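You operate a simulated robot arm through the tools that you are given. There is no shell and no other tool. Be economical: measure what you need, move in short steps, check, and stop when the job is done.

You are at the controls of a simulated two-armed robot. One attempt, no reset.

JOB
Take the large green cloth from the top of the green-legged bench and lay it out flat on the near end of the carpeted bench.

Only the result counts: the job must be done as asked and must still hold three seconds after the hand-in. Knocking over, shifting, dropping, spilling or breaking anything else fails it. Flat cloth is picked up by pressing the open fingertips on it (5 to 10 N) and closing them slowly along it; thin cloth reads only 2 to 8 mm in the jaws.

ROBOT AND FRAMES
Two 7-joint arms with four-finger grippers on one trunk, on a base that drives. Base frame: it is fixed to the floor where the robot stands at the start and does not move with it; the origin is under the middle of the robot, x ahead of it, y to its left, z up; the surface under the hand at the start is at about z = 820. Units: mm, degrees, N and s.
The left shoulder is at the start at [40, 181, 1130], the right one opposite. With the tool pointing down near the work surface each hand reaches from about 320 to 840 mm from the robot's upright axis, wherever it stands, measured 20 degrees to its own side. Places, roughly: near end of the carpeted bench [-1300, 1200, 800]. Payload 3.67 kg a hand.
The tool frame of a hand sits at the grasp point between the pads (the TCP): z along the fingers, y along the line on which they close. The tips reach 28 mm beyond it. Largest opening 112 mm; the body of the gripper starts 73 mm behind the TCP.
Orientation is that of the tool frame in the base frame, as [roll, pitch, yaw] about the fixed x, y, z axes, in that order (R = Rz(yaw) Ry(pitch) Rx(roll)). With the fingers straight down and closing along the base's y, the tool's x points along the base's -x, its y along +y and its z along -z.

CONTROLS
- The arms move only by the tool servo_tool. It takes "left_plan", "right_plan" or both (then of equal length, played together; a hand with none holds still); each is a list of rows, each a list of 7 numbers: the turn, a rotation vector about the tool's x, y, z in degrees, then the shift along the tool's x, y, z in mm, then the finger opening in mm, from 0 to 112. In form: [[rx, ry, rz, tx, ty, tz, hand], ...]. A call has 1 to 20 rows; each row is the pose to reach, as a shift and turn from the pose commanded when the call began, along the tool's axes at that moment. A row lasts 0.2 s, in which the tool goes at most 50 mm and 8.6 degrees; a call with a longer step from one row to the next is refused whole, and so is a gripper value outside its range. Where a pose cannot be reached the arm comes as near as it can. A force on the tool above 40 N (or 10 N above the force at the start of the call, whichever is more), or a blocked arm, ends the call early, and 0.2 s more pass. Each finger halts on what it meets, pressing with about 25 N; the grip force reading is that of the motor and also rises with nothing between the fingers. The clock runs only during rows and for 0.2 s after the last one: add rows that repeat a pose to give the fingers time. It gives the time, the measured TCP pose, the force on the tool (base axes), the opening and the grip force at its end, in the units of the frame above (readings bear some noise), with the torque about the TCP (base axes, N m) and any sound that the robot's microphone picked up.
- Cameras (640 x 400 px; columns grow to the right, rows downward): "scene" is now at [94.8, -0.7, 1361.7]; the picture's right is [0.03, -1.00, 0.00], its down [-0.66, -0.02, -0.75] and it looks along [0.75, 0.02, -0.66] (base axes); focal length 281 px, centre (320, 200). "left" rides on the left gripper at [60, 18, -104] in its tool frame; the picture's right is [-0.29, 0.96, 0.00], its down [-0.80, -0.24, -0.55] and it looks along [-0.53, -0.16, 0.83] (tool axes); focal length 234 px, centre (320, 200). "right" rides on the right gripper at [60, -18, -104] in its tool frame; the picture's right is [0.29, 0.96, 0.00], its down [-0.80, 0.24, -0.55] and it looks along [-0.53, 0.16, 0.83] (tool axes); focal length 234 px, centre (320, 200). There is no depth. A picture from a camera that has moved, and an enlarged one, comes with that camera's place and axes in the base frame and with its lens. The place of the scene camera against the robot may be out by one fixed shift of up to 25 mm in any direction.
- grab_frame(camera): a new picture of that camera. It takes no simulated time.
- lift_body(by): slides the trunk up (or, below 0, down) by that many mm; the arms and the scene camera ride with it, the base frame stays. It gives what a move gives, with no picture.
- drive_base(legs): drives the robot by 1 to 6 legs, each [ahead, left, turn to the left] in mm, mm and degrees, along the robot's own axes; the way and the turn of a leg run together, so that a leg with both is an arc; at most 1500 mm and 180 degrees a leg. The arms and the cameras ride along, it lands a little off, and it stops where it bumps. It gives what a move gives.
- aim_head(pan, tilt): turns the head with the scene camera to pan (to the left, within 86 degrees either way) and tilt (down, from -29 to 69), counted from straight ahead of the robot. It gives what a move gives.
- inspect(camera, box): a new picture of the part [left, top, right, bottom] of that camera's present view, enlarged. It takes no simulated time.
- sign_off(): hands the job in; it is judged then, once.

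Go step by step. Nothing tells you exact positions but the pictures and the camera data: compare them with the known pose of the tool, close in by small moves and look again before you grip or let go. The budget is 120 turns and 88 pictures, counting those below and the enlarged ones. Unless the task says otherwise, let go and move clear before handing in, and close with one line.

The tools are called after "Call:" as a command line: name --argument value ..., lists and objects as JSON in quotes. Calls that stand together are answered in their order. servo_tool: Moves the arms, as the interface text tells. Its arguments: {"type":"object","properties":{"left_plan":{"type":"array"},"right_plan":{"type":"array"}},"required":[]} The other tools are called the same way: lift_body (by) slides the trunk up or down; drive_base (legs) drives the base; aim_head (pan, tilt) turns the head that bears the scene camera; grab_frame (camera) takes a picture; inspect (camera, box) takes an enlarged picture of a part of a camera's view; sign_off () hands the job in.

At the start:

```text
clock: 0.0
left_tool_pos: [517.8, 272.6, 1022.2]
left_tcp_rot: [180.0, 0.1, 180.0]
left_ft_force: [0.4, 0.5, -0.6]
left_moment: [0.03, -0.01, 0.01]
left_gripper_width: 112.1
left_grip_force: 0.0
right_tool_pos: [558.5, -174.4, 996.5]
right_tcp_rot: [-180.0, 0.0, -180.0]
right_ft_force: [0.8, 0.3, 0.6]
right_moment: [-0.03, -0.02, -0.01]
right_gripper_width: 112.2
right_grip_force: 0.0
trunk travel left (down, up): [-250.0, 264.0]
robot x, y, heading: [-0.9, 2.5, -0.1]
head pan, tilt: [1.8, 41.2]
```

scene: 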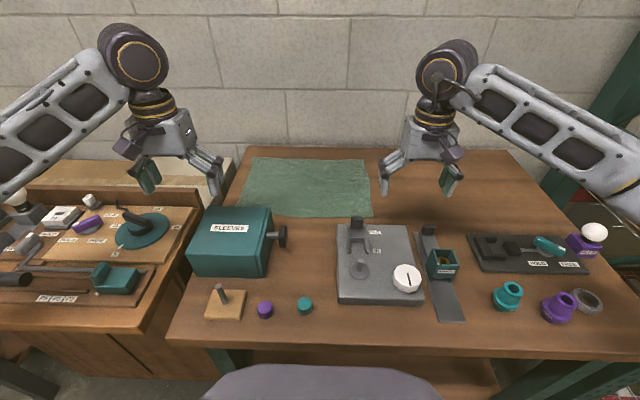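
right: 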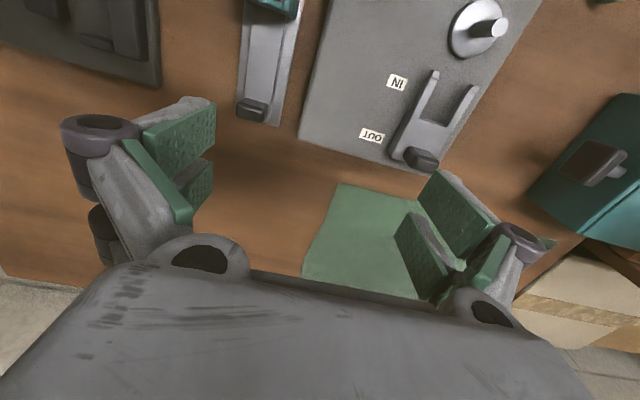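
left: 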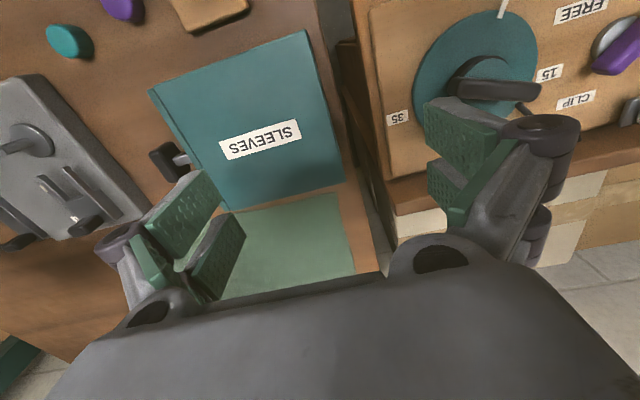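

The cloth lies behind the teal SLEEVES box, at about x 640–925 and y -140–270. I'll look at it closely, then turn the head toward the carpeted bench.

Call:
inspect --camera "scene" --box '[180, 130, 420, 280]'

Call:
aim_head --pan 86 --tilt 25

Call:
grab_frame --camera "scene"

```text
2.67 times, centred on (300, 205) of scene
camera zoom: at [94.8, -0.7, 1361.7], right [0.03, -1.0, 0.0], down [-0.66, -0.02, -0.75], along [0.75, 0.02, -0.66], focal length 749 px, centre (373, 187)
```

zoom: 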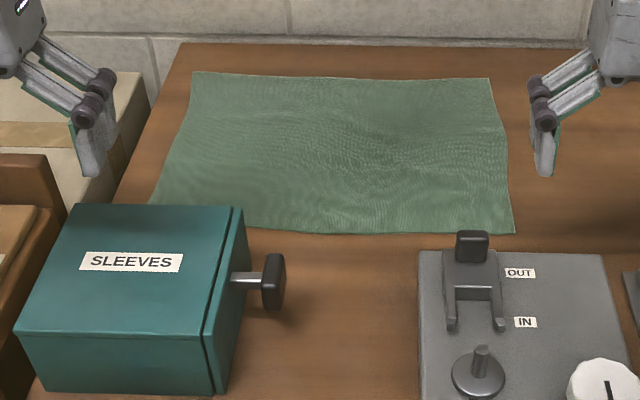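

```text
clock: 1.6
left_tool_pos: [517.3, 273.6, 1021.5]
left_tcp_rot: [-179.9, 0.0, 180.0]
left_ft_force: [0.2, 0.0, 0.3]
left_moment: [-0.02, 0.01, 0.01]
left_gripper_width: 111.8
left_grip_force: 0.3
right_tool_pos: [558.7, -175.0, 996.6]
right_tcp_rot: [179.9, 0.0, 180.0]
right_ft_force: [0.0, -0.1, 0.1]
right_moment: [0.01, -0.02, -0.02]
right_gripper_width: 112.0
right_grip_force: 0.1
trunk travel left (down, up): [-250.0, 264.0]
robot x, y, heading: [-0.1, -1.4, -0.2]
head pan, tilt: [85.9, 25.0]
```

```text
83 pictures are left
camera scene: at [17.2, 88.5, 1386.8], right [1.0, -0.07, 0.0], down [-0.03, -0.42, -0.91], along [0.06, 0.9, -0.42], focal length 281 px, centre (320, 200)
```

scene: 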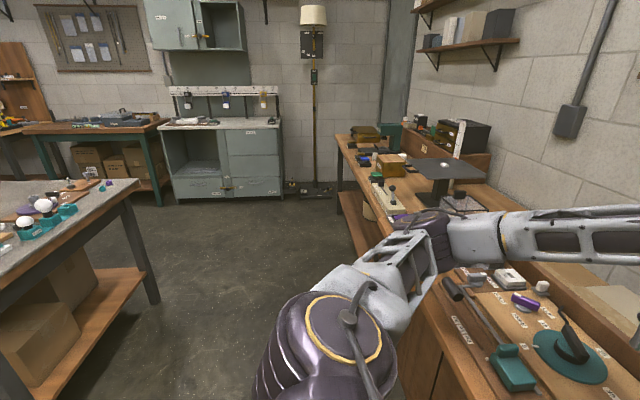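

The cloth spans about x 645–930 and y -130–257. I'll grip it near its two near corners, so both hands go above those points first. The head turns back to watch.

Call:
servo_tool --left_plan '[[0, 0, 0, -37, -14, 0, 90], [0, 0, 0, -74, -29, 0, 70], [0, 0, 0, -111, -43, 0, 50], [0, 0, 0, -148, -58, 0, 40], [0, 0, 0, -148, -58, 40, 40], [0, 0, 0, -148, -58, 80, 40], [0, 0, 0, -148, -58, 122, 40], [0, 0, 0, -148, -58, 122, 40]]' --right_plan '[[0, 0, 0, -27, 22, 0, 90], [0, 0, 0, -54, 44, 0, 70], [0, 0, 0, -80, 66, 0, 50], [0, 0, 0, -107, 88, 0, 40], [0, 0, 0, -107, 88, 35, 40], [0, 0, 0, -107, 88, 70, 40], [0, 0, 0, -107, 88, 97, 40], [0, 0, 0, -107, 88, 97, 40]]'

Call:
aim_head --pan 0 --tilt 41

Call:
grab_frame --camera "scene"

Call:
grab_frame --camera "left"

Call:
grab_frame --camera "right"

```text
clock: 3.4
left_tool_pos: [665.4, 215.5, 898.7]
left_tcp_rot: [-180.0, -0.1, 180.0]
left_ft_force: [0.1, -0.5, 0.7]
left_moment: [-0.02, 0.01, 0.02]
left_gripper_width: 39.9
left_grip_force: 0.0
right_tool_pos: [663.7, -85.4, 899.2]
right_tcp_rot: [-180.0, 0.0, 180.0]
right_ft_force: [-0.9, 0.2, -0.7]
right_moment: [-0.02, 0.02, 0.0]
right_gripper_width: 39.9
right_grip_force: 0.0
trunk travel left (down, up): [-250.0, 264.0]
robot x, y, heading: [-0.8, -2.0, 0.0]
head pan, tilt: [85.9, 25.0]
```

```text
clock: 5.0
left_tool_pos: [666.3, 216.1, 897.8]
left_tcp_rot: [179.9, -0.1, 180.0]
left_ft_force: [-0.2, -0.3, 0.1]
left_moment: [0.0, -0.01, 0.0]
left_gripper_width: 40.0
left_grip_force: 0.0
right_tool_pos: [664.2, -85.4, 899.1]
right_tcp_rot: [180.0, 0.1, -179.9]
right_ft_force: [-0.2, 0.6, -0.6]
right_moment: [-0.01, 0.01, 0.0]
right_gripper_width: 40.1
right_grip_force: 0.1
trunk travel left (down, up): [-250.0, 264.0]
robot x, y, heading: [-1.1, 2.1, 0.1]
head pan, tilt: [0.0, 41.0]
```

```text
82 pictures are left
camera scene: at [95.0, -3.3, 1361.9], right [0.0, -1.0, 0.0], down [-0.66, 0.0, -0.75], along [0.75, 0.0, -0.66], focal length 281 px, centre (320, 200)
```

scene: 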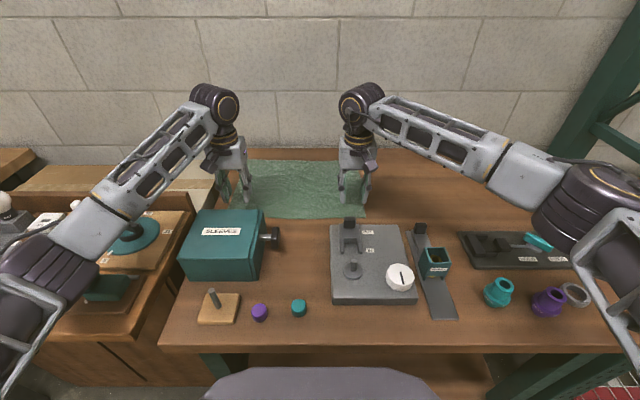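

```text
81 pictures are left
camera left: at [607.2, 232.8, 1002.5], right [0.29, 0.96, 0.0], down [0.8, -0.24, 0.55], along [0.53, -0.16, -0.83], focal length 234 px, centre (320, 200)
```

left: 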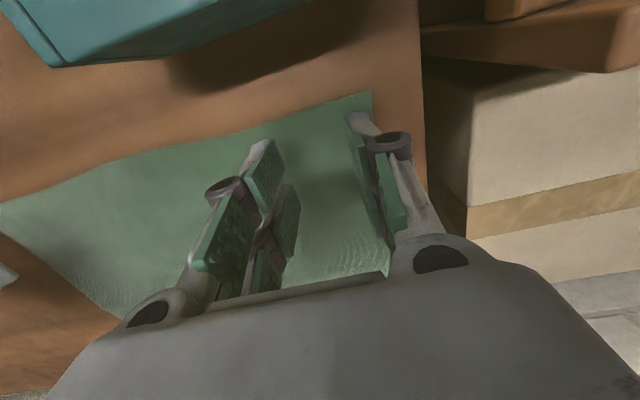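

```text
80 pictures are left
camera right: at [603.4, -104.0, 1004.6], right [-0.29, 0.96, 0.0], down [0.8, 0.24, 0.55], along [0.53, 0.16, -0.83], focal length 234 px, centre (320, 200)
```

right: 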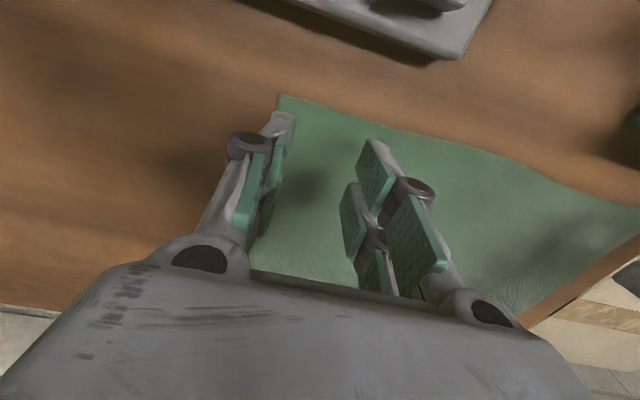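

The corners check out at about [644, 260] and [642, -123], and both hands sit just inside them. Next I lower carefully to contact.

Call:
servo_tool --left_plan '[[0, 0, 0, 0, 0, 20, 40], [0, 0, 0, 0, 0, 38, 40], [0, 0, 0, 0, 0, 44, 40], [0, 0, 0, 0, 0, 46, 40]]' --right_plan '[[0, 0, 0, 0, 0, 20, 40], [0, 0, 0, 0, 0, 38, 40], [0, 0, 0, 0, 0, 44, 40], [0, 0, 0, 0, 0, 46, 40]]'

```text
clock: 6.0
left_tool_pos: [664.8, 215.7, 853.2]
left_tcp_rot: [179.9, -0.1, 179.9]
left_ft_force: [-0.2, 0.9, -0.8]
left_moment: [0.0, -0.02, 0.03]
left_gripper_width: 40.0
left_grip_force: 0.0
right_tool_pos: [664.8, -85.6, 852.9]
right_tcp_rot: [180.0, 0.0, -179.9]
right_ft_force: [0.0, 0.2, 0.3]
right_moment: [0.01, 0.04, 0.02]
right_gripper_width: 40.2
right_grip_force: 0.0
trunk travel left (down, up): [-250.0, 264.0]
robot x, y, heading: [-0.1, 1.9, 0.2]
head pan, tilt: [0.0, 41.0]
```

No contact yet, so I'll lower another 4 mm.

Call:
servo_tool --left_plan '[[0, 0, 0, 0, 0, 1, 40], [0, 0, 0, 0, 0, 2, 40], [0, 0, 0, 0, 0, 3, 40], [0, 0, 0, 0, 0, 4, 40]]' --right_plan '[[0, 0, 0, 0, 0, 1, 40], [0, 0, 0, 0, 0, 2, 40], [0, 0, 0, 0, 0, 3, 40], [0, 0, 0, 0, 0, 4, 40]]'

```text
clock: 7.0
left_tool_pos: [664.8, 215.6, 849.5]
left_tcp_rot: [180.0, 0.0, 180.0]
left_ft_force: [-0.8, 1.1, -1.0]
left_moment: [-0.03, -0.03, -0.01]
left_gripper_width: 39.8
left_grip_force: 0.2
right_tool_pos: [664.8, -86.4, 848.6]
right_tcp_rot: [180.0, 0.0, 180.0]
right_ft_force: [-1.2, -0.3, 1.1]
right_moment: [-0.03, -0.01, 0.03]
right_gripper_width: 40.1
right_grip_force: 0.2
trunk travel left (down, up): [-250.0, 264.0]
robot x, y, heading: [-0.6, -1.9, -0.2]
head pan, tilt: [0.0, 41.0]
```

Call:
servo_tool --left_plan '[[0, 0, 0, 0, 0, 1, 40], [0, 0, 0, 0, 0, 2, 40], [0, 0, 0, 0, 0, 2, 40]]' --right_plan '[[0, 0, 0, 0, 0, 1, 40], [0, 0, 0, 0, 0, 2, 40], [0, 0, 0, 0, 0, 2, 40]]'

```text
clock: 7.8
left_tool_pos: [664.9, 213.0, 848.9]
left_tcp_rot: [-179.9, 0.0, 179.9]
left_ft_force: [0.9, -0.3, 4.0]
left_moment: [0.02, 0.01, 0.0]
left_gripper_width: 39.9
left_grip_force: 0.1
right_tool_pos: [664.8, -86.6, 848.6]
right_tcp_rot: [180.0, 0.1, 180.0]
right_ft_force: [0.8, -2.5, 8.1]
right_moment: [-0.16, 0.05, -0.02]
right_gripper_width: 40.3
right_grip_force: 0.3
trunk travel left (down, up): [-250.0, 264.0]
robot x, y, heading: [-3.0, 0.5, -0.2]
head pan, tilt: [0.0, 41.0]
```

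Both hands are touching: the left at 4 N and the right at 8 N. I'll press a little more on the left and close slowly.

Call:
servo_tool --left_plan '[[0, 0, 0, 0, 0, 0.6, 40], [0, 0, 0, 0, 0, 0.8, 38], [0, 0, 0, 0, 0, 0.8, 35], [0, 0, 0, 0, 0, 0.8, 32], [0, 0, 0, 0, 0, 0.8, 29], [0, 0, 0, 0, 0, 0.8, 26], [0, 0, 0, 0, 0, 0.8, 23], [0, 0, 0, 0, 0, 0.8, 20], [0, 0, 0, 0, 0, 0.8, 17], [0, 0, 0, 0, 0, 0.8, 14], [0, 0, 0, 0, 0, 0.8, 11], [0, 0, 0, 0, 0, 0.8, 8], [0, 0, 0, 0, 0, 0.8, 5], [0, 0, 0, 0, 0, 0.8, 2], [0, 0, 0, 0, 0, 0.8, 0], [0, 0, 0, 0, 0, 0.8, 0], [0, 0, 0, 0, 0, 0.8, 0]]' --right_plan '[[0, 0, 0, 0, 0, 0, 40], [0, 0, 0, 0, 0, 0, 38], [0, 0, 0, 0, 0, 0, 35], [0, 0, 0, 0, 0, 0, 32], [0, 0, 0, 0, 0, 0, 29], [0, 0, 0, 0, 0, 0, 26], [0, 0, 0, 0, 0, 0, 23], [0, 0, 0, 0, 0, 0, 20], [0, 0, 0, 0, 0, 0, 17], [0, 0, 0, 0, 0, 0, 14], [0, 0, 0, 0, 0, 0, 11], [0, 0, 0, 0, 0, 0, 8], [0, 0, 0, 0, 0, 0, 5], [0, 0, 0, 0, 0, 0, 2], [0, 0, 0, 0, 0, 0, 0], [0, 0, 0, 0, 0, 0, 0], [0, 0, 0, 0, 0, 0, 0]]'

Call:
grab_frame --camera "left"

Call:
grab_frame --camera "right"

```text
clock: 11.4
left_tool_pos: [664.6, 215.0, 846.7]
left_tcp_rot: [180.0, -0.1, -180.0]
left_ft_force: [-0.6, -4.3, 6.5]
left_moment: [-0.1, 0.08, 0.05]
left_gripper_width: 6.9
left_grip_force: 25.5
right_tool_pos: [664.1, -85.4, 847.8]
right_tcp_rot: [-179.9, 0.2, -180.0]
right_ft_force: [0.9, 5.7, 8.4]
right_moment: [0.18, 0.06, -0.01]
right_gripper_width: 2.6
right_grip_force: 25.4
trunk travel left (down, up): [-250.0, 264.0]
robot x, y, heading: [1.9, -3.4, 0.7]
head pan, tilt: [0.0, 41.0]
```

```text
79 pictures are left
camera left: at [605.0, 231.8, 951.9], right [0.29, 0.96, 0.0], down [0.8, -0.24, 0.55], along [0.53, -0.16, -0.83], focal length 234 px, centre (320, 200)
```

left: 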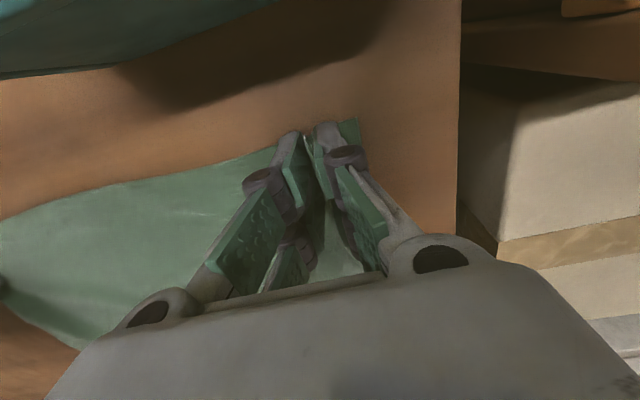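

```text
78 pictures are left
camera right: at [603.3, -104.6, 953.3], right [-0.29, 0.96, 0.0], down [0.8, 0.24, 0.56], along [0.53, 0.16, -0.83], focal length 234 px, centre (320, 200)
```

right: 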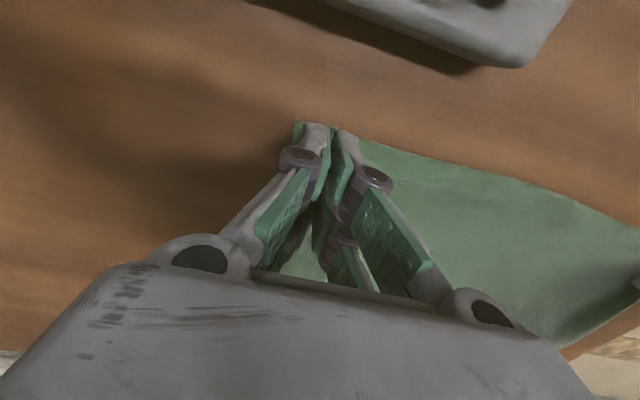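

Both hands have cloth between the jaws (6.9 and 2.6 mm). I'll test with a small lift.

Call:
servo_tool --left_plan '[[0, 0, 0, 0, 0, -8, 0], [0, 0, 0, 0, 0, -18, 0], [0, 0, 0, 0, 0, -30, 0], [0, 0, 0, 0, 0, -45, 0], [0, 0, 0, 0, 0, -60, 0], [0, 0, 0, 0, 0, -80, 0]]' --right_plan '[[0, 0, 0, 0, 0, -8, 0], [0, 0, 0, 0, 0, -18, 0], [0, 0, 0, 0, 0, -30, 0], [0, 0, 0, 0, 0, -45, 0], [0, 0, 0, 0, 0, -60, 0], [0, 0, 0, 0, 0, -80, 0]]'

Call:
inspect --camera "scene" --box '[180, 100, 420, 250]'

```text
clock: 12.8
left_tool_pos: [664.7, 213.2, 927.1]
left_tcp_rot: [180.0, -0.1, 179.9]
left_ft_force: [0.7, -5.0, 0.6]
left_moment: [-0.1, -0.01, 0.04]
left_gripper_width: 6.7
left_grip_force: 25.1
right_tool_pos: [666.3, -86.7, 927.5]
right_tcp_rot: [-180.0, 0.1, 180.0]
right_ft_force: [-0.1, 4.1, 0.4]
right_moment: [0.11, -0.02, -0.02]
right_gripper_width: 2.3
right_grip_force: 25.2
trunk travel left (down, up): [-250.0, 264.0]
robot x, y, heading: [3.9, -2.6, -0.0]
head pan, tilt: [0.0, 41.0]
```

```text
2.67 times, centred on (300, 175) of scene
camera zoom: at [94.3, -3.3, 1362.0], right [0.0, -1.0, 0.0], down [-0.66, 0.0, -0.75], along [0.75, 0.0, -0.66], focal length 749 px, centre (373, 267)
```

zoom: 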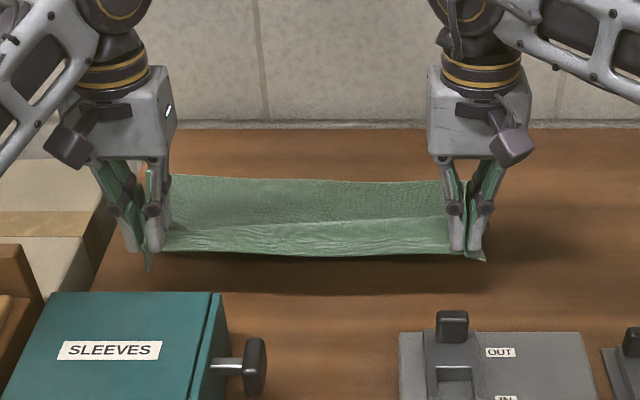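

The cloth is held taut in both hands. Now I lift it fully clear.

Call:
servo_tool --left_plan '[[0, 0, 0, 0, -1, -25, 0], [0, 0, 0, 0, -2, -50, 0], [0, 0, 0, 0, -2, -75, 0], [0, 0, 0, 0, -2, -100, 0], [0, 0, 0, 0, -2, -125, 0], [0, 0, 0, 0, -2, -150, 0], [0, 0, 0, 0, -2, -175, 0], [0, 0, 0, 0, -2, -200, 0], [0, 0, 0, 0, -2, -225, 0], [0, 0, 0, 0, -2, -250, 0], [0, 0, 0, 0, -2, -275, 0], [0, 0, 0, 0, -2, -300, 0], [0, 0, 0, 0, -2, -320, 0], [0, 0, 0, 0, -2, -320, 0]]' --right_plan '[[0, 0, 0, 0, 1, -25, 0], [0, 0, 0, 0, 2, -50, 0], [0, 0, 0, 0, 2, -75, 0], [0, 0, 0, 0, 2, -100, 0], [0, 0, 0, 0, 2, -125, 0], [0, 0, 0, 0, 2, -150, 0], [0, 0, 0, 0, 2, -175, 0], [0, 0, 0, 0, 2, -200, 0], [0, 0, 0, 0, 2, -225, 0], [0, 0, 0, 0, 2, -250, 0], [0, 0, 0, 0, 2, -275, 0], [0, 0, 0, 0, 2, -300, 0], [0, 0, 0, 0, 2, -320, 0], [0, 0, 0, 0, 2, -320, 0]]'

Call:
grab_frame --camera "scene"

```text
clock: 15.8
left_tool_pos: [665.7, 213.4, 1245.9]
left_tcp_rot: [-180.0, 0.0, -179.9]
left_ft_force: [0.5, -0.2, -0.3]
left_moment: [-0.01, 0.01, -0.01]
left_gripper_width: 6.7
left_grip_force: 25.0
right_tool_pos: [665.6, -83.9, 1248.5]
right_tcp_rot: [180.0, -0.1, 179.9]
right_ft_force: [-0.5, 0.9, 0.8]
right_moment: [0.04, 0.02, 0.03]
right_gripper_width: 1.4
right_grip_force: 23.4
trunk travel left (down, up): [-250.0, 264.0]
robot x, y, heading: [-1.2, -0.9, 0.1]
head pan, tilt: [0.0, 41.0]
```

```text
76 pictures are left
camera scene: at [95.8, -3.2, 1361.8], right [0.0, -1.0, 0.0], down [-0.66, 0.0, -0.75], along [0.75, 0.0, -0.66], focal length 281 px, centre (320, 200)
```

scene: 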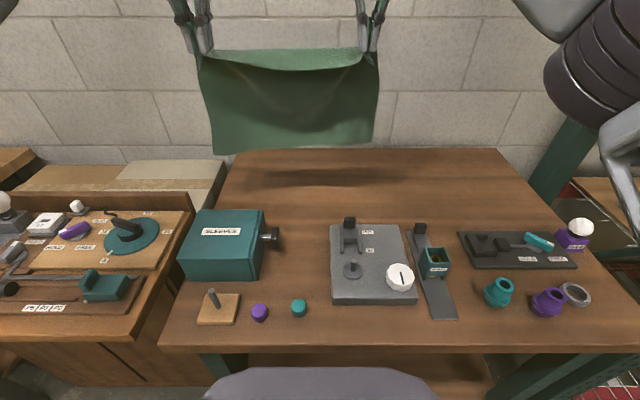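

The cloth is clear of the bench, but the right jaws now read only 1.4 mm, so I'll check that pinch.

Call:
inspect --camera "scene" --box '[160, 0, 420, 162]'

Call:
grab_frame --camera "right"

```text
2.46 times, centred on (290, 81) of scene
camera zoom: at [95.8, -3.2, 1361.8], right [0.0, -1.0, 0.0], down [-0.66, 0.0, -0.75], along [0.75, 0.0, -0.66], focal length 692 px, centre (394, 493)
```

zoom: 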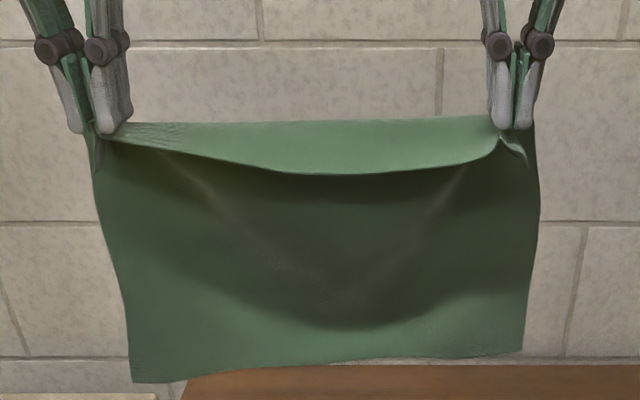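

```text
74 pictures are left
camera right: at [604.8, -102.6, 1353.2], right [-0.29, 0.96, 0.0], down [0.8, 0.24, 0.55], along [0.53, 0.16, -0.83], focal length 234 px, centre (320, 200)
```

right: 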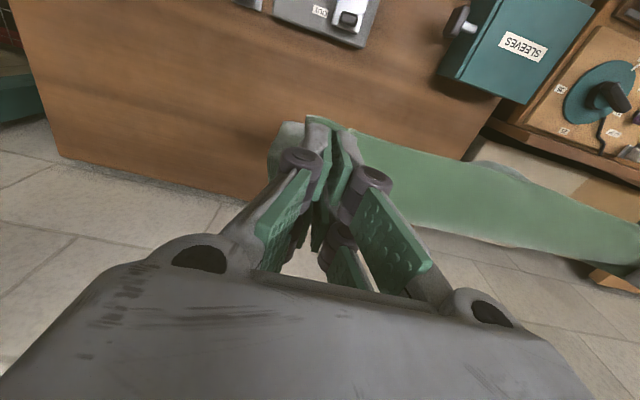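

Both pinches hold near the corners and the cloth hangs with its hem at about z 960. I'll back off from the bench a little and turn left to see the carpeted bench.

Call:
drive_base --legs '[[-300, 0, 0]]'

Call:
aim_head --pan 86 --tilt 30

Call:
grab_frame --camera "scene"

```text
clock: 17.9
left_tool_pos: [368.1, 210.0, 1245.9]
left_tcp_rot: [-180.0, 0.0, 179.6]
left_ft_force: [-0.4, -0.4, 0.7]
left_moment: [-0.03, 0.02, 0.01]
left_gripper_width: 6.7
left_grip_force: 25.4
right_tool_pos: [364.9, -87.0, 1248.6]
right_tcp_rot: [179.9, 0.1, 179.6]
right_ft_force: [-0.2, 0.3, 0.7]
right_moment: [0.04, 0.01, -0.01]
right_gripper_width: 1.5
right_grip_force: 24.4
trunk travel left (down, up): [-250.0, 264.0]
robot x, y, heading: [-298.8, 1.2, -0.5]
head pan, tilt: [0.0, 41.0]
```

```text
clock: 19.5
left_tool_pos: [367.2, 209.8, 1245.8]
left_tcp_rot: [180.0, 0.1, 179.8]
left_ft_force: [-1.0, -1.3, -1.0]
left_moment: [-0.01, 0.0, 0.03]
left_gripper_width: 6.8
left_grip_force: 25.3
right_tool_pos: [365.2, -87.6, 1249.3]
right_tcp_rot: [-180.0, 0.1, 179.7]
right_ft_force: [0.2, 0.9, -0.6]
right_moment: [-0.01, -0.03, 0.01]
right_gripper_width: 2.2
right_grip_force: 25.1
trunk travel left (down, up): [-250.0, 264.0]
robot x, y, heading: [-298.2, 0.5, -0.5]
head pan, tilt: [85.9, 30.0]
```

```text
73 pictures are left
camera scene: at [-281.1, 87.6, 1378.8], right [1.0, -0.08, 0.0], down [-0.04, -0.5, -0.87], along [0.07, 0.86, -0.5], focal length 281 px, centre (320, 200)
```

scene: 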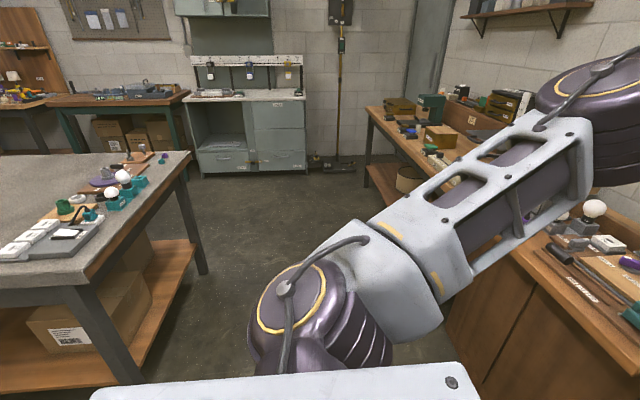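

The carpeted bench's right edge is at x ≈ -890, with y from about 700 to 1700 and items along that edge. I'll turn to face left for a full view of it.

Call:
drive_base --legs '[[0, 0, 90]]'

Call:
aim_head --pan 50 --tilt 30

Call:
grab_frame --camera "scene"

```text
clock: 24.1
left_tool_pos: [-507.0, 666.9, 1246.3]
left_tcp_rot: [-180.0, 0.1, -90.3]
left_ft_force: [-0.2, -0.3, -0.2]
left_moment: [-0.01, -0.02, -0.07]
left_gripper_width: 2.4
left_grip_force: 25.9
right_tool_pos: [-210.5, 665.7, 1249.4]
right_tcp_rot: [-180.0, 0.1, -90.3]
right_ft_force: [-0.8, 0.0, 0.8]
right_moment: [-0.01, 0.03, 0.0]
right_gripper_width: 1.9
right_grip_force: 24.1
trunk travel left (down, up): [-250.0, 264.0]
robot x, y, heading: [-299.8, -1.5, 89.7]
head pan, tilt: [85.9, 30.0]
```

```text
clock: 25.1
left_tool_pos: [-508.1, 665.6, 1246.1]
left_tcp_rot: [180.0, 0.0, -90.3]
left_ft_force: [-0.5, -0.4, 0.3]
left_moment: [0.0, -0.03, -0.01]
left_gripper_width: 2.5
left_grip_force: 25.8
right_tool_pos: [-211.3, 664.8, 1249.4]
right_tcp_rot: [-179.9, 0.0, -90.2]
right_ft_force: [-0.8, -0.2, 0.8]
right_moment: [-0.02, 0.0, 0.02]
right_gripper_width: 1.6
right_grip_force: 24.9
trunk travel left (down, up): [-250.0, 264.0]
robot x, y, heading: [-297.5, 3.8, 89.7]
head pan, tilt: [50.0, 30.0]
```

```text
72 pictures are left
camera scene: at [-377.7, 76.4, 1378.8], right [0.65, 0.76, 0.0], down [0.38, -0.32, -0.87], along [-0.66, 0.56, -0.5], focal length 281 px, centre (320, 200)
```

scene: 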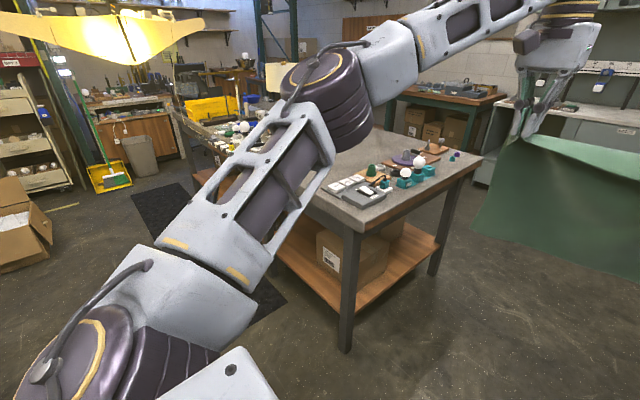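

The left arm hides the bench from here. I'll turn back part way and raise the trunk to see the bench top over the elbow.

Call:
drive_base --legs '[[0, 0, -50]]'

Call:
lift_body --by 200

Call:
aim_head --pan 86 --tilt 30

Call:
grab_frame --camera "scene"

```text
clock: 27.9
left_tool_pos: [66.2, 595.8, 1245.1]
left_tcp_rot: [180.0, -0.1, -139.3]
left_ft_force: [0.4, -1.1, 0.3]
left_moment: [0.0, 0.0, 0.01]
left_gripper_width: 2.2
left_grip_force: 25.3
right_tool_pos: [261.0, 370.5, 1247.4]
right_tcp_rot: [-179.9, 0.0, -139.3]
right_ft_force: [-0.3, 0.5, -0.9]
right_moment: [0.02, 0.02, 0.0]
right_gripper_width: 1.7
right_grip_force: 23.8
trunk travel left (down, up): [-250.0, 264.0]
robot x, y, heading: [-294.3, -0.0, 40.8]
head pan, tilt: [50.0, 30.0]
```

```text
clock: 30.1
left_tool_pos: [66.4, 596.2, 1445.6]
left_tcp_rot: [-179.9, -0.1, -139.2]
left_ft_force: [-0.2, -1.5, 1.2]
left_moment: [0.0, -0.01, -0.01]
left_gripper_width: 2.3
left_grip_force: 24.8
right_tool_pos: [260.2, 371.3, 1447.3]
right_tcp_rot: [-179.9, -0.1, -139.4]
right_ft_force: [-0.9, 0.8, -0.2]
right_moment: [-0.06, 0.02, -0.02]
right_gripper_width: 2.1
right_grip_force: 24.0
trunk travel left (down, up): [-450.0, 64.0]
robot x, y, heading: [-296.9, 4.7, 40.9]
head pan, tilt: [50.0, 30.0]
```

```text
clock: 31.1
left_tool_pos: [67.6, 595.3, 1445.8]
left_tcp_rot: [180.0, 0.1, -139.3]
left_ft_force: [-0.1, -0.4, 0.5]
left_moment: [-0.02, -0.02, 0.04]
left_gripper_width: 2.3
left_grip_force: 25.0
right_tool_pos: [260.2, 369.8, 1448.3]
right_tcp_rot: [-180.0, 0.0, -139.3]
right_ft_force: [0.0, 1.0, 1.0]
right_moment: [-0.01, 0.02, -0.03]
right_gripper_width: 1.5
right_grip_force: 23.6
trunk travel left (down, up): [-450.0, 64.0]
robot x, y, heading: [-297.0, 0.3, 40.6]
head pan, tilt: [85.9, 30.0]
```

```text
71 pictures are left
camera scene: at [-347.0, 83.6, 1578.8], right [0.8, 0.6, 0.0], down [0.3, -0.4, -0.87], along [-0.52, 0.7, -0.5], focal length 281 px, centre (320, 200)
```

scene: 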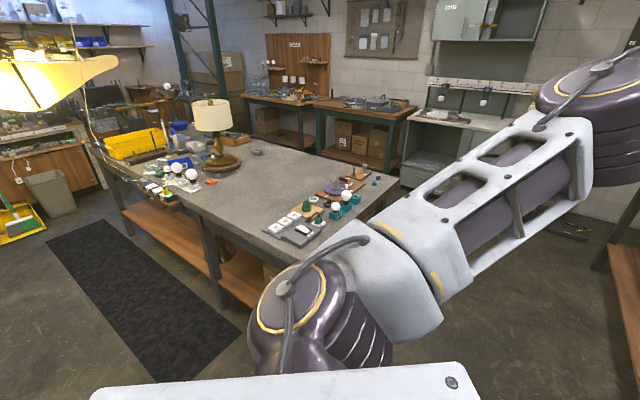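

Call:
inspect --camera "scene" --box '[130, 100, 410, 275]'

```text
2.29 times, centred on (270, 188) of scene
camera zoom: at [-347.0, 83.6, 1578.8], right [0.8, 0.6, 0.0], down [0.3, -0.4, -0.87], along [-0.52, 0.7, -0.5], focal length 642 px, centre (434, 229)
```

zoom: 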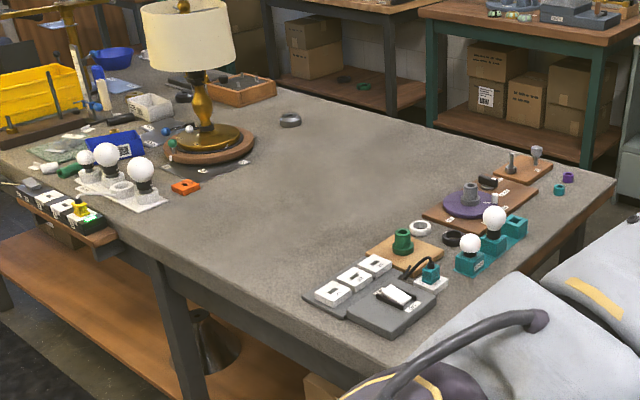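

The clear area on the carpet is about x -1230 to -1800 and y 710 to 1650. I'll approach from the front (y) side, keeping off the black mat: turn to face +y, then strafe left at a distance.

Call:
drive_base --legs '[[0, 0, 49.3], [0, 860, 0]]'

Call:
aim_head --pan 20 --tilt 45

Call:
grab_frame --camera "scene"

```text
clock: 38.4
left_tool_pos: [-1401.4, 659.4, 1445.2]
left_tcp_rot: [180.0, -0.1, -89.8]
left_ft_force: [0.7, 0.3, 1.4]
left_moment: [0.05, 0.04, -0.02]
left_gripper_width: 2.3
left_grip_force: 24.3
right_tool_pos: [-1105.3, 661.2, 1448.1]
right_tcp_rot: [-180.0, 0.0, -89.7]
right_ft_force: [-0.4, -0.1, 0.1]
right_moment: [0.02, 0.02, 0.02]
right_gripper_width: 2.6
right_grip_force: 26.1
trunk travel left (down, up): [-450.0, 64.0]
robot x, y, heading: [-1188.2, -4.3, 90.1]
head pan, tilt: [85.9, 30.0]
```

```text
clock: 39.8
left_tool_pos: [-1401.9, 659.1, 1446.1]
left_tcp_rot: [-180.0, -0.2, -89.6]
left_ft_force: [-0.3, 1.2, -0.8]
left_moment: [0.0, -0.02, -0.03]
left_gripper_width: 2.9
left_grip_force: 26.4
right_tool_pos: [-1105.3, 661.2, 1448.5]
right_tcp_rot: [179.9, 0.2, -89.7]
right_ft_force: [-0.3, 0.0, -0.6]
right_moment: [-0.02, 0.0, -0.03]
right_gripper_width: 2.1
right_grip_force: 24.2
trunk travel left (down, up): [-450.0, 64.0]
robot x, y, heading: [-1186.3, -5.9, 90.2]
head pan, tilt: [20.0, 45.0]
```

```text
69 pictures are left
camera scene: at [-1223.7, 88.7, 1556.2], right [0.94, 0.35, 0.0], down [0.25, -0.66, -0.71], along [-0.25, 0.66, -0.71], focal length 281 px, centre (320, 200)
```

scene: 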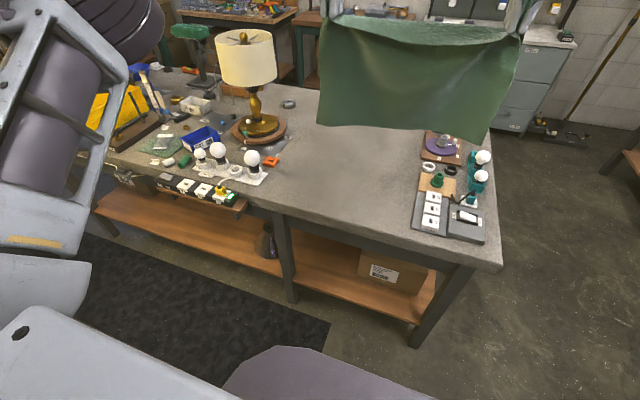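

I now see the bench well; the clear carpet runs from x ≈ -1165 to -1770. I'll move the robot right to keep off the mat and shift both hands left so the cloth is centred at x ≈ -1430.

Call:
drive_base --legs '[[0, -80, 0]]'

Call:
servo_tool --left_plan '[[0, 0, 0, 8, 26, 0, 0], [0, 0, 0, 16, 52, 0, 0], [0, 0, 0, 24, 78, 0, 0], [0, 0, 0, 32, 104, 0, 0], [0, 0, 0, 40, 130, 0, 0], [0, 0, 0, 48, 156, 0, 0], [0, 0, 0, 56, 182, 0, 0], [0, 0, 0, 64, 208, 0, 0], [0, 0, 0, 72, 234, 0, 0], [0, 0, 0, 80, 256, 0, 0], [0, 0, 0, 80, 256, 0, 0]]' --right_plan '[[0, 0, 0, 8, 26, 0, 0], [0, 0, 0, 16, 52, 0, 0], [0, 0, 0, 24, 78, 0, 0], [0, 0, 0, 32, 104, 0, 0], [0, 0, 0, 40, 130, 0, 0], [0, 0, 0, 48, 156, 0, 0], [0, 0, 0, 56, 182, 0, 0], [0, 0, 0, 64, 208, 0, 0], [0, 0, 0, 72, 234, 0, 0], [0, 0, 0, 80, 256, 0, 0], [0, 0, 0, 80, 256, 0, 0]]'

Call:
grab_frame --camera "scene"

```text
clock: 40.9
left_tool_pos: [-1329.5, 660.2, 1445.2]
left_tcp_rot: [-179.7, -0.1, -89.5]
left_ft_force: [-0.7, 0.7, -0.2]
left_moment: [0.0, -0.07, 0.02]
left_gripper_width: 2.1
left_grip_force: 24.8
right_tool_pos: [-1033.1, 661.1, 1448.4]
right_tcp_rot: [-179.8, 0.0, -89.4]
right_ft_force: [-1.5, 0.2, -0.3]
right_moment: [-0.01, -0.08, 0.01]
right_gripper_width: 2.3
right_grip_force: 25.1
trunk travel left (down, up): [-450.0, 64.0]
robot x, y, heading: [-1103.1, -6.7, 90.6]
head pan, tilt: [20.0, 45.0]
```

```text
clock: 43.3
left_tool_pos: [-1579.1, 576.8, 1446.3]
left_tcp_rot: [179.9, -0.2, -89.4]
left_ft_force: [-0.5, -0.2, -0.7]
left_moment: [-0.01, 0.02, -0.03]
left_gripper_width: 1.9
left_grip_force: 24.0
right_tool_pos: [-1206.9, 608.3, 1450.4]
right_tcp_rot: [179.3, 0.1, -90.5]
right_ft_force: [1.1, 0.1, 1.0]
right_moment: [-0.02, -0.02, 0.0]
right_gripper_width: 0.3
right_grip_force: 24.9
right hand out of reach, approached as far as the arm can: row 8, 9, 10, 11
trunk travel left (down, up): [-450.0, 64.0]
robot x, y, heading: [-1109.6, -3.0, 90.3]
head pan, tilt: [20.0, 45.0]
```

```text
68 pictures are left
camera scene: at [-1143.6, 89.1, 1556.2], right [0.94, 0.35, 0.0], down [0.25, -0.66, -0.71], along [-0.25, 0.66, -0.71], focal length 281 px, centre (320, 200)
```

scene: 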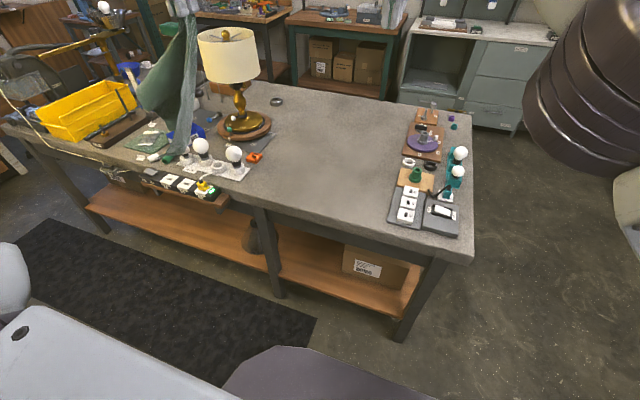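

The right arm ran out of reach crossing over and its pinch slipped; the cloth now hangs from the left hand only, clear of everything. I'll bring both hands back to their own sides, then turn the robot to face the clear area, set the cloth down and re-grip.

Call:
servo_tool --left_plan '[[0, 0, 0, 0, 0, 0, 0], [0, 0, 0, 0, 0, 0, 0], [0, 0, 0, 0, -30, 0, 0], [0, 0, 0, 0, -60, 0, 0], [0, 0, 0, 0, -90, 0, 0], [0, 0, 0, 0, -120, 0, 0], [0, 0, 0, 0, -150, 0, 0], [0, 0, 0, 0, -180, 0, 0], [0, 0, 0, 0, -210, 0, 0], [0, 0, 0, 0, -240, 0, 0], [0, 0, 0, 0, -270, 0, 0], [0, 0, 0, 0, -300, 0, 0], [0, 0, 0, 0, -300, 0, 0]]' --right_plan '[[0, 0, 0, 0, -45, 0, 0], [0, 0, 0, 0, -90, 0, 0], [0, 0, 0, 0, -130, 0, 0], [0, 0, 0, 0, -170, 0, 0], [0, 0, 0, 0, -210, 0, 0], [0, 0, 0, 0, -250, 0, 0], [0, 0, 0, 0, -290, 0, 0], [0, 0, 0, 0, -330, 0, 0], [0, 0, 0, 0, -370, 0, 0], [0, 0, 0, 0, -400, 0, 0], [0, 0, 0, 0, -400, 0, 0], [0, 0, 0, 0, -400, 0, 0], [0, 0, 0, 0, -400, 0, 0]]'

Call:
drive_base --legs '[[0, 0, 25]]'

Call:
aim_head --pan 0 --tilt 45

Call:
grab_frame --camera "scene"

```text
clock: 46.1
left_tool_pos: [-1277.4, 581.3, 1444.7]
left_tcp_rot: [-179.9, -0.1, -89.6]
left_ft_force: [0.5, 0.0, -0.9]
left_moment: [0.05, 0.01, 0.01]
left_gripper_width: 2.5
left_grip_force: 24.1
right_tool_pos: [-815.2, 606.8, 1445.2]
right_tcp_rot: [-180.0, 0.0, -89.6]
right_ft_force: [0.2, -0.1, -0.8]
right_moment: [0.0, 0.03, -0.04]
right_gripper_width: 0.2
right_grip_force: 25.1
trunk travel left (down, up): [-450.0, 64.0]
robot x, y, heading: [-1108.8, -5.6, 90.5]
head pan, tilt: [20.0, 45.0]
```

```text
clock: 47.8
left_tool_pos: [-1509.3, 453.5, 1445.1]
left_tcp_rot: [180.0, -0.1, -64.6]
left_ft_force: [-0.1, 0.8, 0.5]
left_moment: [-0.03, -0.02, 0.0]
left_gripper_width: 2.4
left_grip_force: 24.1
right_tool_pos: [-1098.0, 672.6, 1445.1]
right_tcp_rot: [-179.9, 0.0, -64.7]
right_ft_force: [-1.1, -0.1, -0.8]
right_moment: [-0.03, 0.05, -0.02]
right_gripper_width: 0.1
right_grip_force: 25.1
trunk travel left (down, up): [-450.0, 64.0]
robot x, y, heading: [-1103.9, -5.9, 115.2]
head pan, tilt: [20.0, 45.0]
```

```text
clock: 48.7
left_tool_pos: [-1510.7, 453.8, 1444.7]
left_tcp_rot: [-180.0, -0.1, -64.6]
left_ft_force: [-0.2, -1.1, -0.6]
left_moment: [-0.01, 0.0, 0.0]
left_gripper_width: 2.7
left_grip_force: 27.0
right_tool_pos: [-1098.2, 672.6, 1446.5]
right_tcp_rot: [-180.0, 0.1, -64.6]
right_ft_force: [0.2, 0.1, -0.2]
right_moment: [0.05, 0.02, -0.01]
right_gripper_width: 0.3
right_grip_force: 24.9
trunk travel left (down, up): [-450.0, 64.0]
robot x, y, heading: [-1107.1, -2.4, 115.2]
head pan, tilt: [0.0, 45.0]
```

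```text
67 pictures are left
camera scene: at [-1158.8, 84.3, 1556.2], right [0.9, 0.43, 0.0], down [0.3, -0.64, -0.71], along [-0.3, 0.64, -0.71], focal length 281 px, centre (320, 200)
```

scene: 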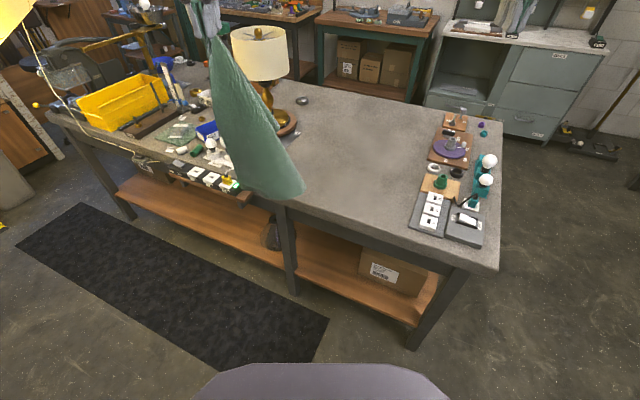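

The mat edge is at x ≈ -1390 and y > 430, so standing at about (-1105, 340) facing 115° keeps off it. I'll drive there; the cloth passes only over clear carpet.

Call:
drive_base --legs '[[312, -147, 0]]'

Call:
grab_frame --camera "scene"

```text
clock: 50.9
left_tool_pos: [-1508.2, 800.3, 1446.4]
left_tcp_rot: [-179.9, -0.1, -64.7]
left_ft_force: [0.7, -0.2, 0.1]
left_moment: [0.02, 0.01, 0.0]
left_gripper_width: 2.1
left_grip_force: 25.5
right_tool_pos: [-1097.2, 1017.2, 1447.6]
right_tcp_rot: [-179.9, 0.1, -64.8]
right_ft_force: [0.2, -0.2, 0.2]
right_moment: [-0.02, -0.01, 0.01]
right_gripper_width: 0.0
right_grip_force: 25.2
trunk travel left (down, up): [-450.0, 64.0]
robot x, y, heading: [-1106.4, 345.3, 115.2]
head pan, tilt: [0.0, 45.0]
```

```text
66 pictures are left
camera scene: at [-1158.6, 429.3, 1556.4], right [0.91, 0.43, 0.0], down [0.3, -0.64, -0.71], along [-0.3, 0.64, -0.71], focal length 281 px, centre (320, 200)
```

scene: 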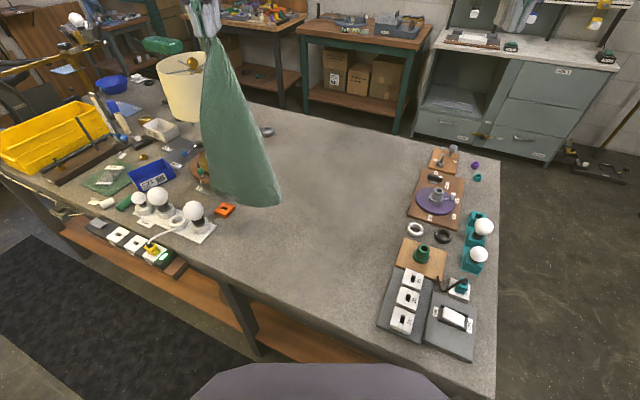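

Good view now. I'll bring the left hand toward the middle of the clear area and lower the trunk until the hem nearly touches.

Call:
servo_tool --left_plan '[[0, 0, 0, 2, -30, 0, 0], [0, 0, 0, 3, -60, 0, 0], [0, 0, 0, 4, -90, 0, 0], [0, 0, 0, 5, -120, 0, 0], [0, 0, 0, 6, -150, 0, 0], [0, 0, 0, 7, -180, 0, 0], [0, 0, 0, 8, -204, 0, 0], [0, 0, 0, 8, -204, 0, 0]]' --right_plan '[[0, 0, 0, 15, -10, 0, 40], [0, 0, 0, 30, -20, 0, 40], [0, 0, 0, 45, -30, 0, 40], [0, 0, 0, 60, -40, 0, 40], [0, 0, 0, 75, -50, 0, 40], [0, 0, 0, 90, -60, 0, 40], [0, 0, 0, 100, -60, 0, 40], [0, 0, 0, 100, -60, 0, 40]]'

Call:
lift_body --by -190

Call:
grab_frame --camera "scene"

```text
clock: 52.7
left_tool_pos: [-1320.6, 882.0, 1447.1]
left_tcp_rot: [-179.9, 0.0, -64.7]
left_ft_force: [0.2, 0.3, -1.3]
left_moment: [0.02, 0.02, 0.04]
left_gripper_width: 2.9
left_grip_force: 26.1
right_tool_pos: [-1001.1, 955.5, 1446.3]
right_tcp_rot: [-180.0, -0.1, -64.8]
right_ft_force: [0.4, -0.8, -0.4]
right_moment: [0.01, -0.01, -0.01]
right_gripper_width: 40.3
right_grip_force: 0.0
trunk travel left (down, up): [-450.0, 64.0]
robot x, y, heading: [-1107.8, 343.3, 115.0]
head pan, tilt: [0.0, 45.0]
```

```text
clock: 54.8
left_tool_pos: [-1321.0, 881.6, 1256.4]
left_tcp_rot: [180.0, 0.0, -64.8]
left_ft_force: [0.3, 0.2, -2.0]
left_moment: [0.01, 0.01, 0.0]
left_gripper_width: 2.9
left_grip_force: 25.9
right_tool_pos: [-999.6, 953.9, 1256.6]
right_tcp_rot: [180.0, 0.1, -64.8]
right_ft_force: [-0.1, -1.2, 0.0]
right_moment: [0.01, 0.02, -0.03]
right_gripper_width: 40.1
right_grip_force: 0.0
trunk travel left (down, up): [-260.0, 254.0]
robot x, y, heading: [-1102.4, 343.5, 115.2]
head pan, tilt: [0.0, 45.0]
```

```text
65 pictures are left
camera scene: at [-1158.6, 431.7, 1366.1], right [0.91, 0.42, 0.0], down [0.3, -0.64, -0.71], along [-0.3, 0.64, -0.71], focal length 281 px, centre (320, 200)
```

scene: 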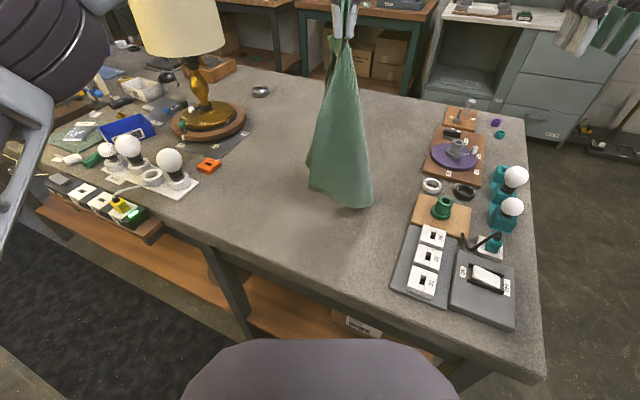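

The hem is just above the carpet. I'll lay the cloth by moving the left hand left (-x) while lowering.

Call:
servo_tool --left_plan '[[0, 0, 0, 0, 0, 20, 0], [0, 0, 0, 0, 0, 35, 0], [0, 0, 0, -9, 18, 55, 0], [0, 0, 0, -17, 36, 75, 0], [0, 0, 0, -26, 54, 95, 0], [0, 0, 0, -34, 72, 115, 0], [0, 0, 0, -43, 91, 135, 0], [0, 0, 0, -51, 109, 155, 0], [0, 0, 0, -60, 127, 175, 0], [0, 0, 0, -68, 145, 195, 0], [0, 0, 0, -77, 163, 215, 0], [0, 0, 0, -85, 181, 235, 0], [0, 0, 0, -94, 199, 255, 0], [0, 0, 0, -102, 217, 275, 0], [0, 0, 0, -111, 235, 295, 0], [0, 0, 0, -119, 253, 315, 0], [0, 0, 0, -128, 271, 335, 0], [0, 0, 0, -136, 290, 355, 0], [0, 0, 0, -145, 308, 375, 0], [0, 0, 0, -150, 318, 390, 0]]'

Call:
grab_frame --camera "scene"

```text
clock: 59.0
left_tool_pos: [-1672.6, 879.3, 866.5]
left_tcp_rot: [-180.0, 0.0, -64.8]
left_ft_force: [0.4, 0.3, -0.2]
left_moment: [0.01, 0.01, -0.01]
left_gripper_width: 2.9
left_grip_force: 25.4
right_tool_pos: [-1001.2, 955.1, 1256.5]
right_tcp_rot: [-180.0, 0.0, -64.7]
right_ft_force: [0.2, 0.0, 0.4]
right_moment: [-0.01, -0.02, 0.05]
right_gripper_width: 40.1
right_grip_force: 0.0
trunk travel left (down, up): [-260.0, 254.0]
robot x, y, heading: [-1109.0, 340.3, 115.2]
head pan, tilt: [0.0, 45.0]
```

```text
64 pictures are left
camera scene: at [-1158.9, 431.8, 1366.0], right [0.91, 0.42, 0.0], down [0.3, -0.64, -0.71], along [-0.3, 0.64, -0.71], focal length 281 px, centre (320, 200)
```

scene: 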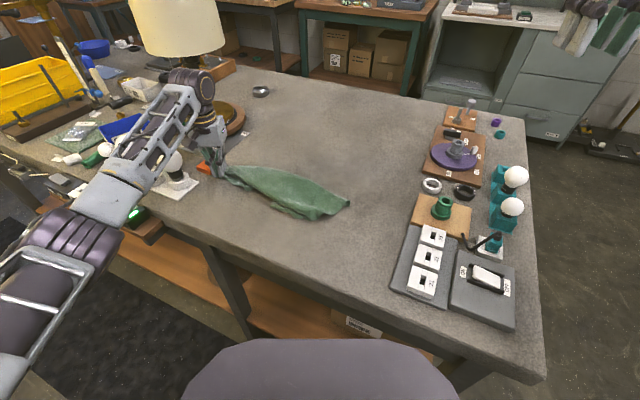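

The cloth lies folded in a strip. I'll zoom in to see its corners.

Call:
inspect --camera "scene" --box '[190, 130, 380, 249]'

Call:
grab_frame --camera "left"

```text
3.36 times, centred on (285, 190) of scene
camera zoom: at [-1158.9, 431.8, 1366.0], right [0.91, 0.42, 0.0], down [0.3, -0.64, -0.71], along [-0.3, 0.64, -0.71], focal length 944 px, centre (438, 235)
```

zoom: 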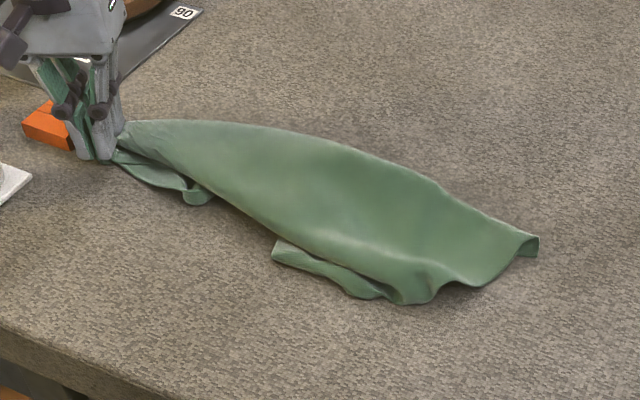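

```text
62 pictures are left
camera left: at [-1663.7, 817.6, 971.2], right [-0.99, -0.15, 0.0], down [-0.12, 0.82, 0.55], along [-0.08, 0.55, -0.83], focal length 234 px, centre (320, 200)
```

left: 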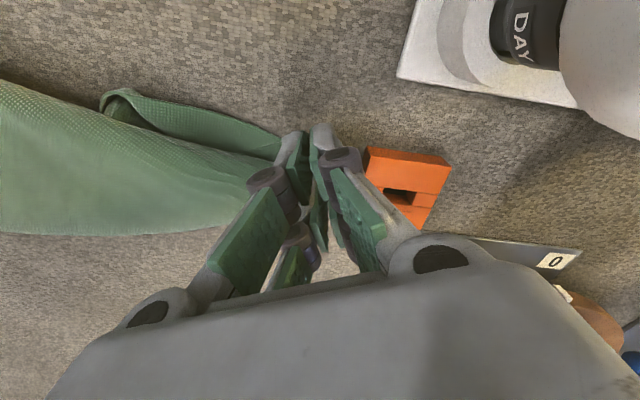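

The left hand still holds its corner. I'll bring the right hand over the far right tip of the cloth, at about (-1340, 957), for a second pinch.

Call:
servo_tool --right_plan '[[0, 0, 0, -18, 38, 0, 40], [0, 0, 0, -36, 76, 0, 40], [0, 0, 0, -54, 114, 0, 40], [0, 0, 0, -72, 152, 0, 40], [0, 0, 0, -90, 190, 0, 40], [0, 0, 0, -108, 228, 0, 40], [0, 0, 0, -126, 266, 0, 40], [0, 0, 0, -147, 307, 0, 40], [0, 0, 0, -147, 307, 45, 40], [0, 0, 0, -147, 307, 90, 40], [0, 0, 0, -147, 307, 135, 40], [0, 0, 0, -147, 307, 180, 40], [0, 0, 0, -147, 307, 225, 40], [0, 0, 0, -147, 307, 270, 40], [0, 0, 0, -147, 307, 315, 40], [0, 0, 0, -147, 307, 326, 40], [0, 0, 0, -147, 307, 326, 40]]'

Call:
grab_frame --camera "right"

Call:
inspect --camera "scene" --box '[190, 110, 400, 241]'

```text
clock: 62.6
left_tool_pos: [-1672.8, 879.8, 868.2]
left_tcp_rot: [-179.9, 0.1, -64.9]
left_ft_force: [-0.2, 0.8, -0.7]
left_moment: [-0.03, -0.02, -0.03]
left_gripper_width: 2.9
left_grip_force: 25.2
right_tool_pos: [-1340.7, 958.8, 930.2]
right_tcp_rot: [180.0, 0.0, -64.8]
right_ft_force: [0.4, 0.1, -0.2]
right_moment: [0.01, 0.0, 0.02]
right_gripper_width: 39.8
right_grip_force: 0.2
trunk travel left (down, up): [-260.0, 254.0]
robot x, y, heading: [-1106.2, 342.3, 115.2]
head pan, tilt: [0.0, 45.0]
```

```text
61 pictures are left
camera right: at [-1299.2, 910.8, 1034.9], right [-0.74, -0.67, 0.0], down [-0.56, 0.62, 0.55], along [-0.37, 0.41, -0.83], focal length 234 px, centre (320, 200)
```

right: 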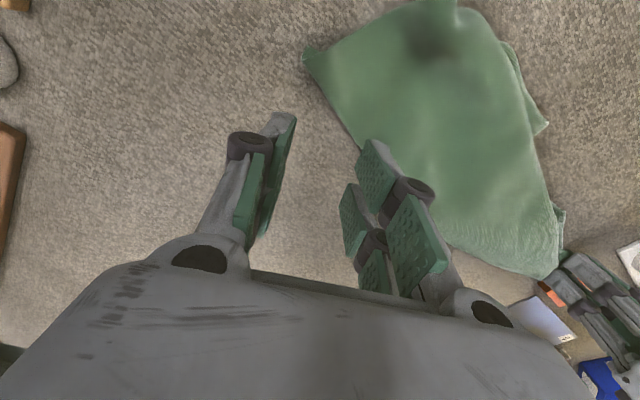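

```text
3.05 times, centred on (295, 176) of scene
camera zoom: at [-1158.8, 431.9, 1366.0], right [0.91, 0.42, 0.0], down [0.3, -0.64, -0.71], along [-0.3, 0.64, -0.71], focal length 856 px, centre (396, 275)
```

zoom: 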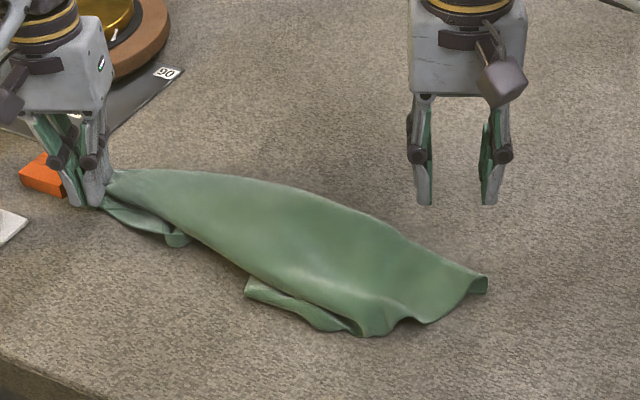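

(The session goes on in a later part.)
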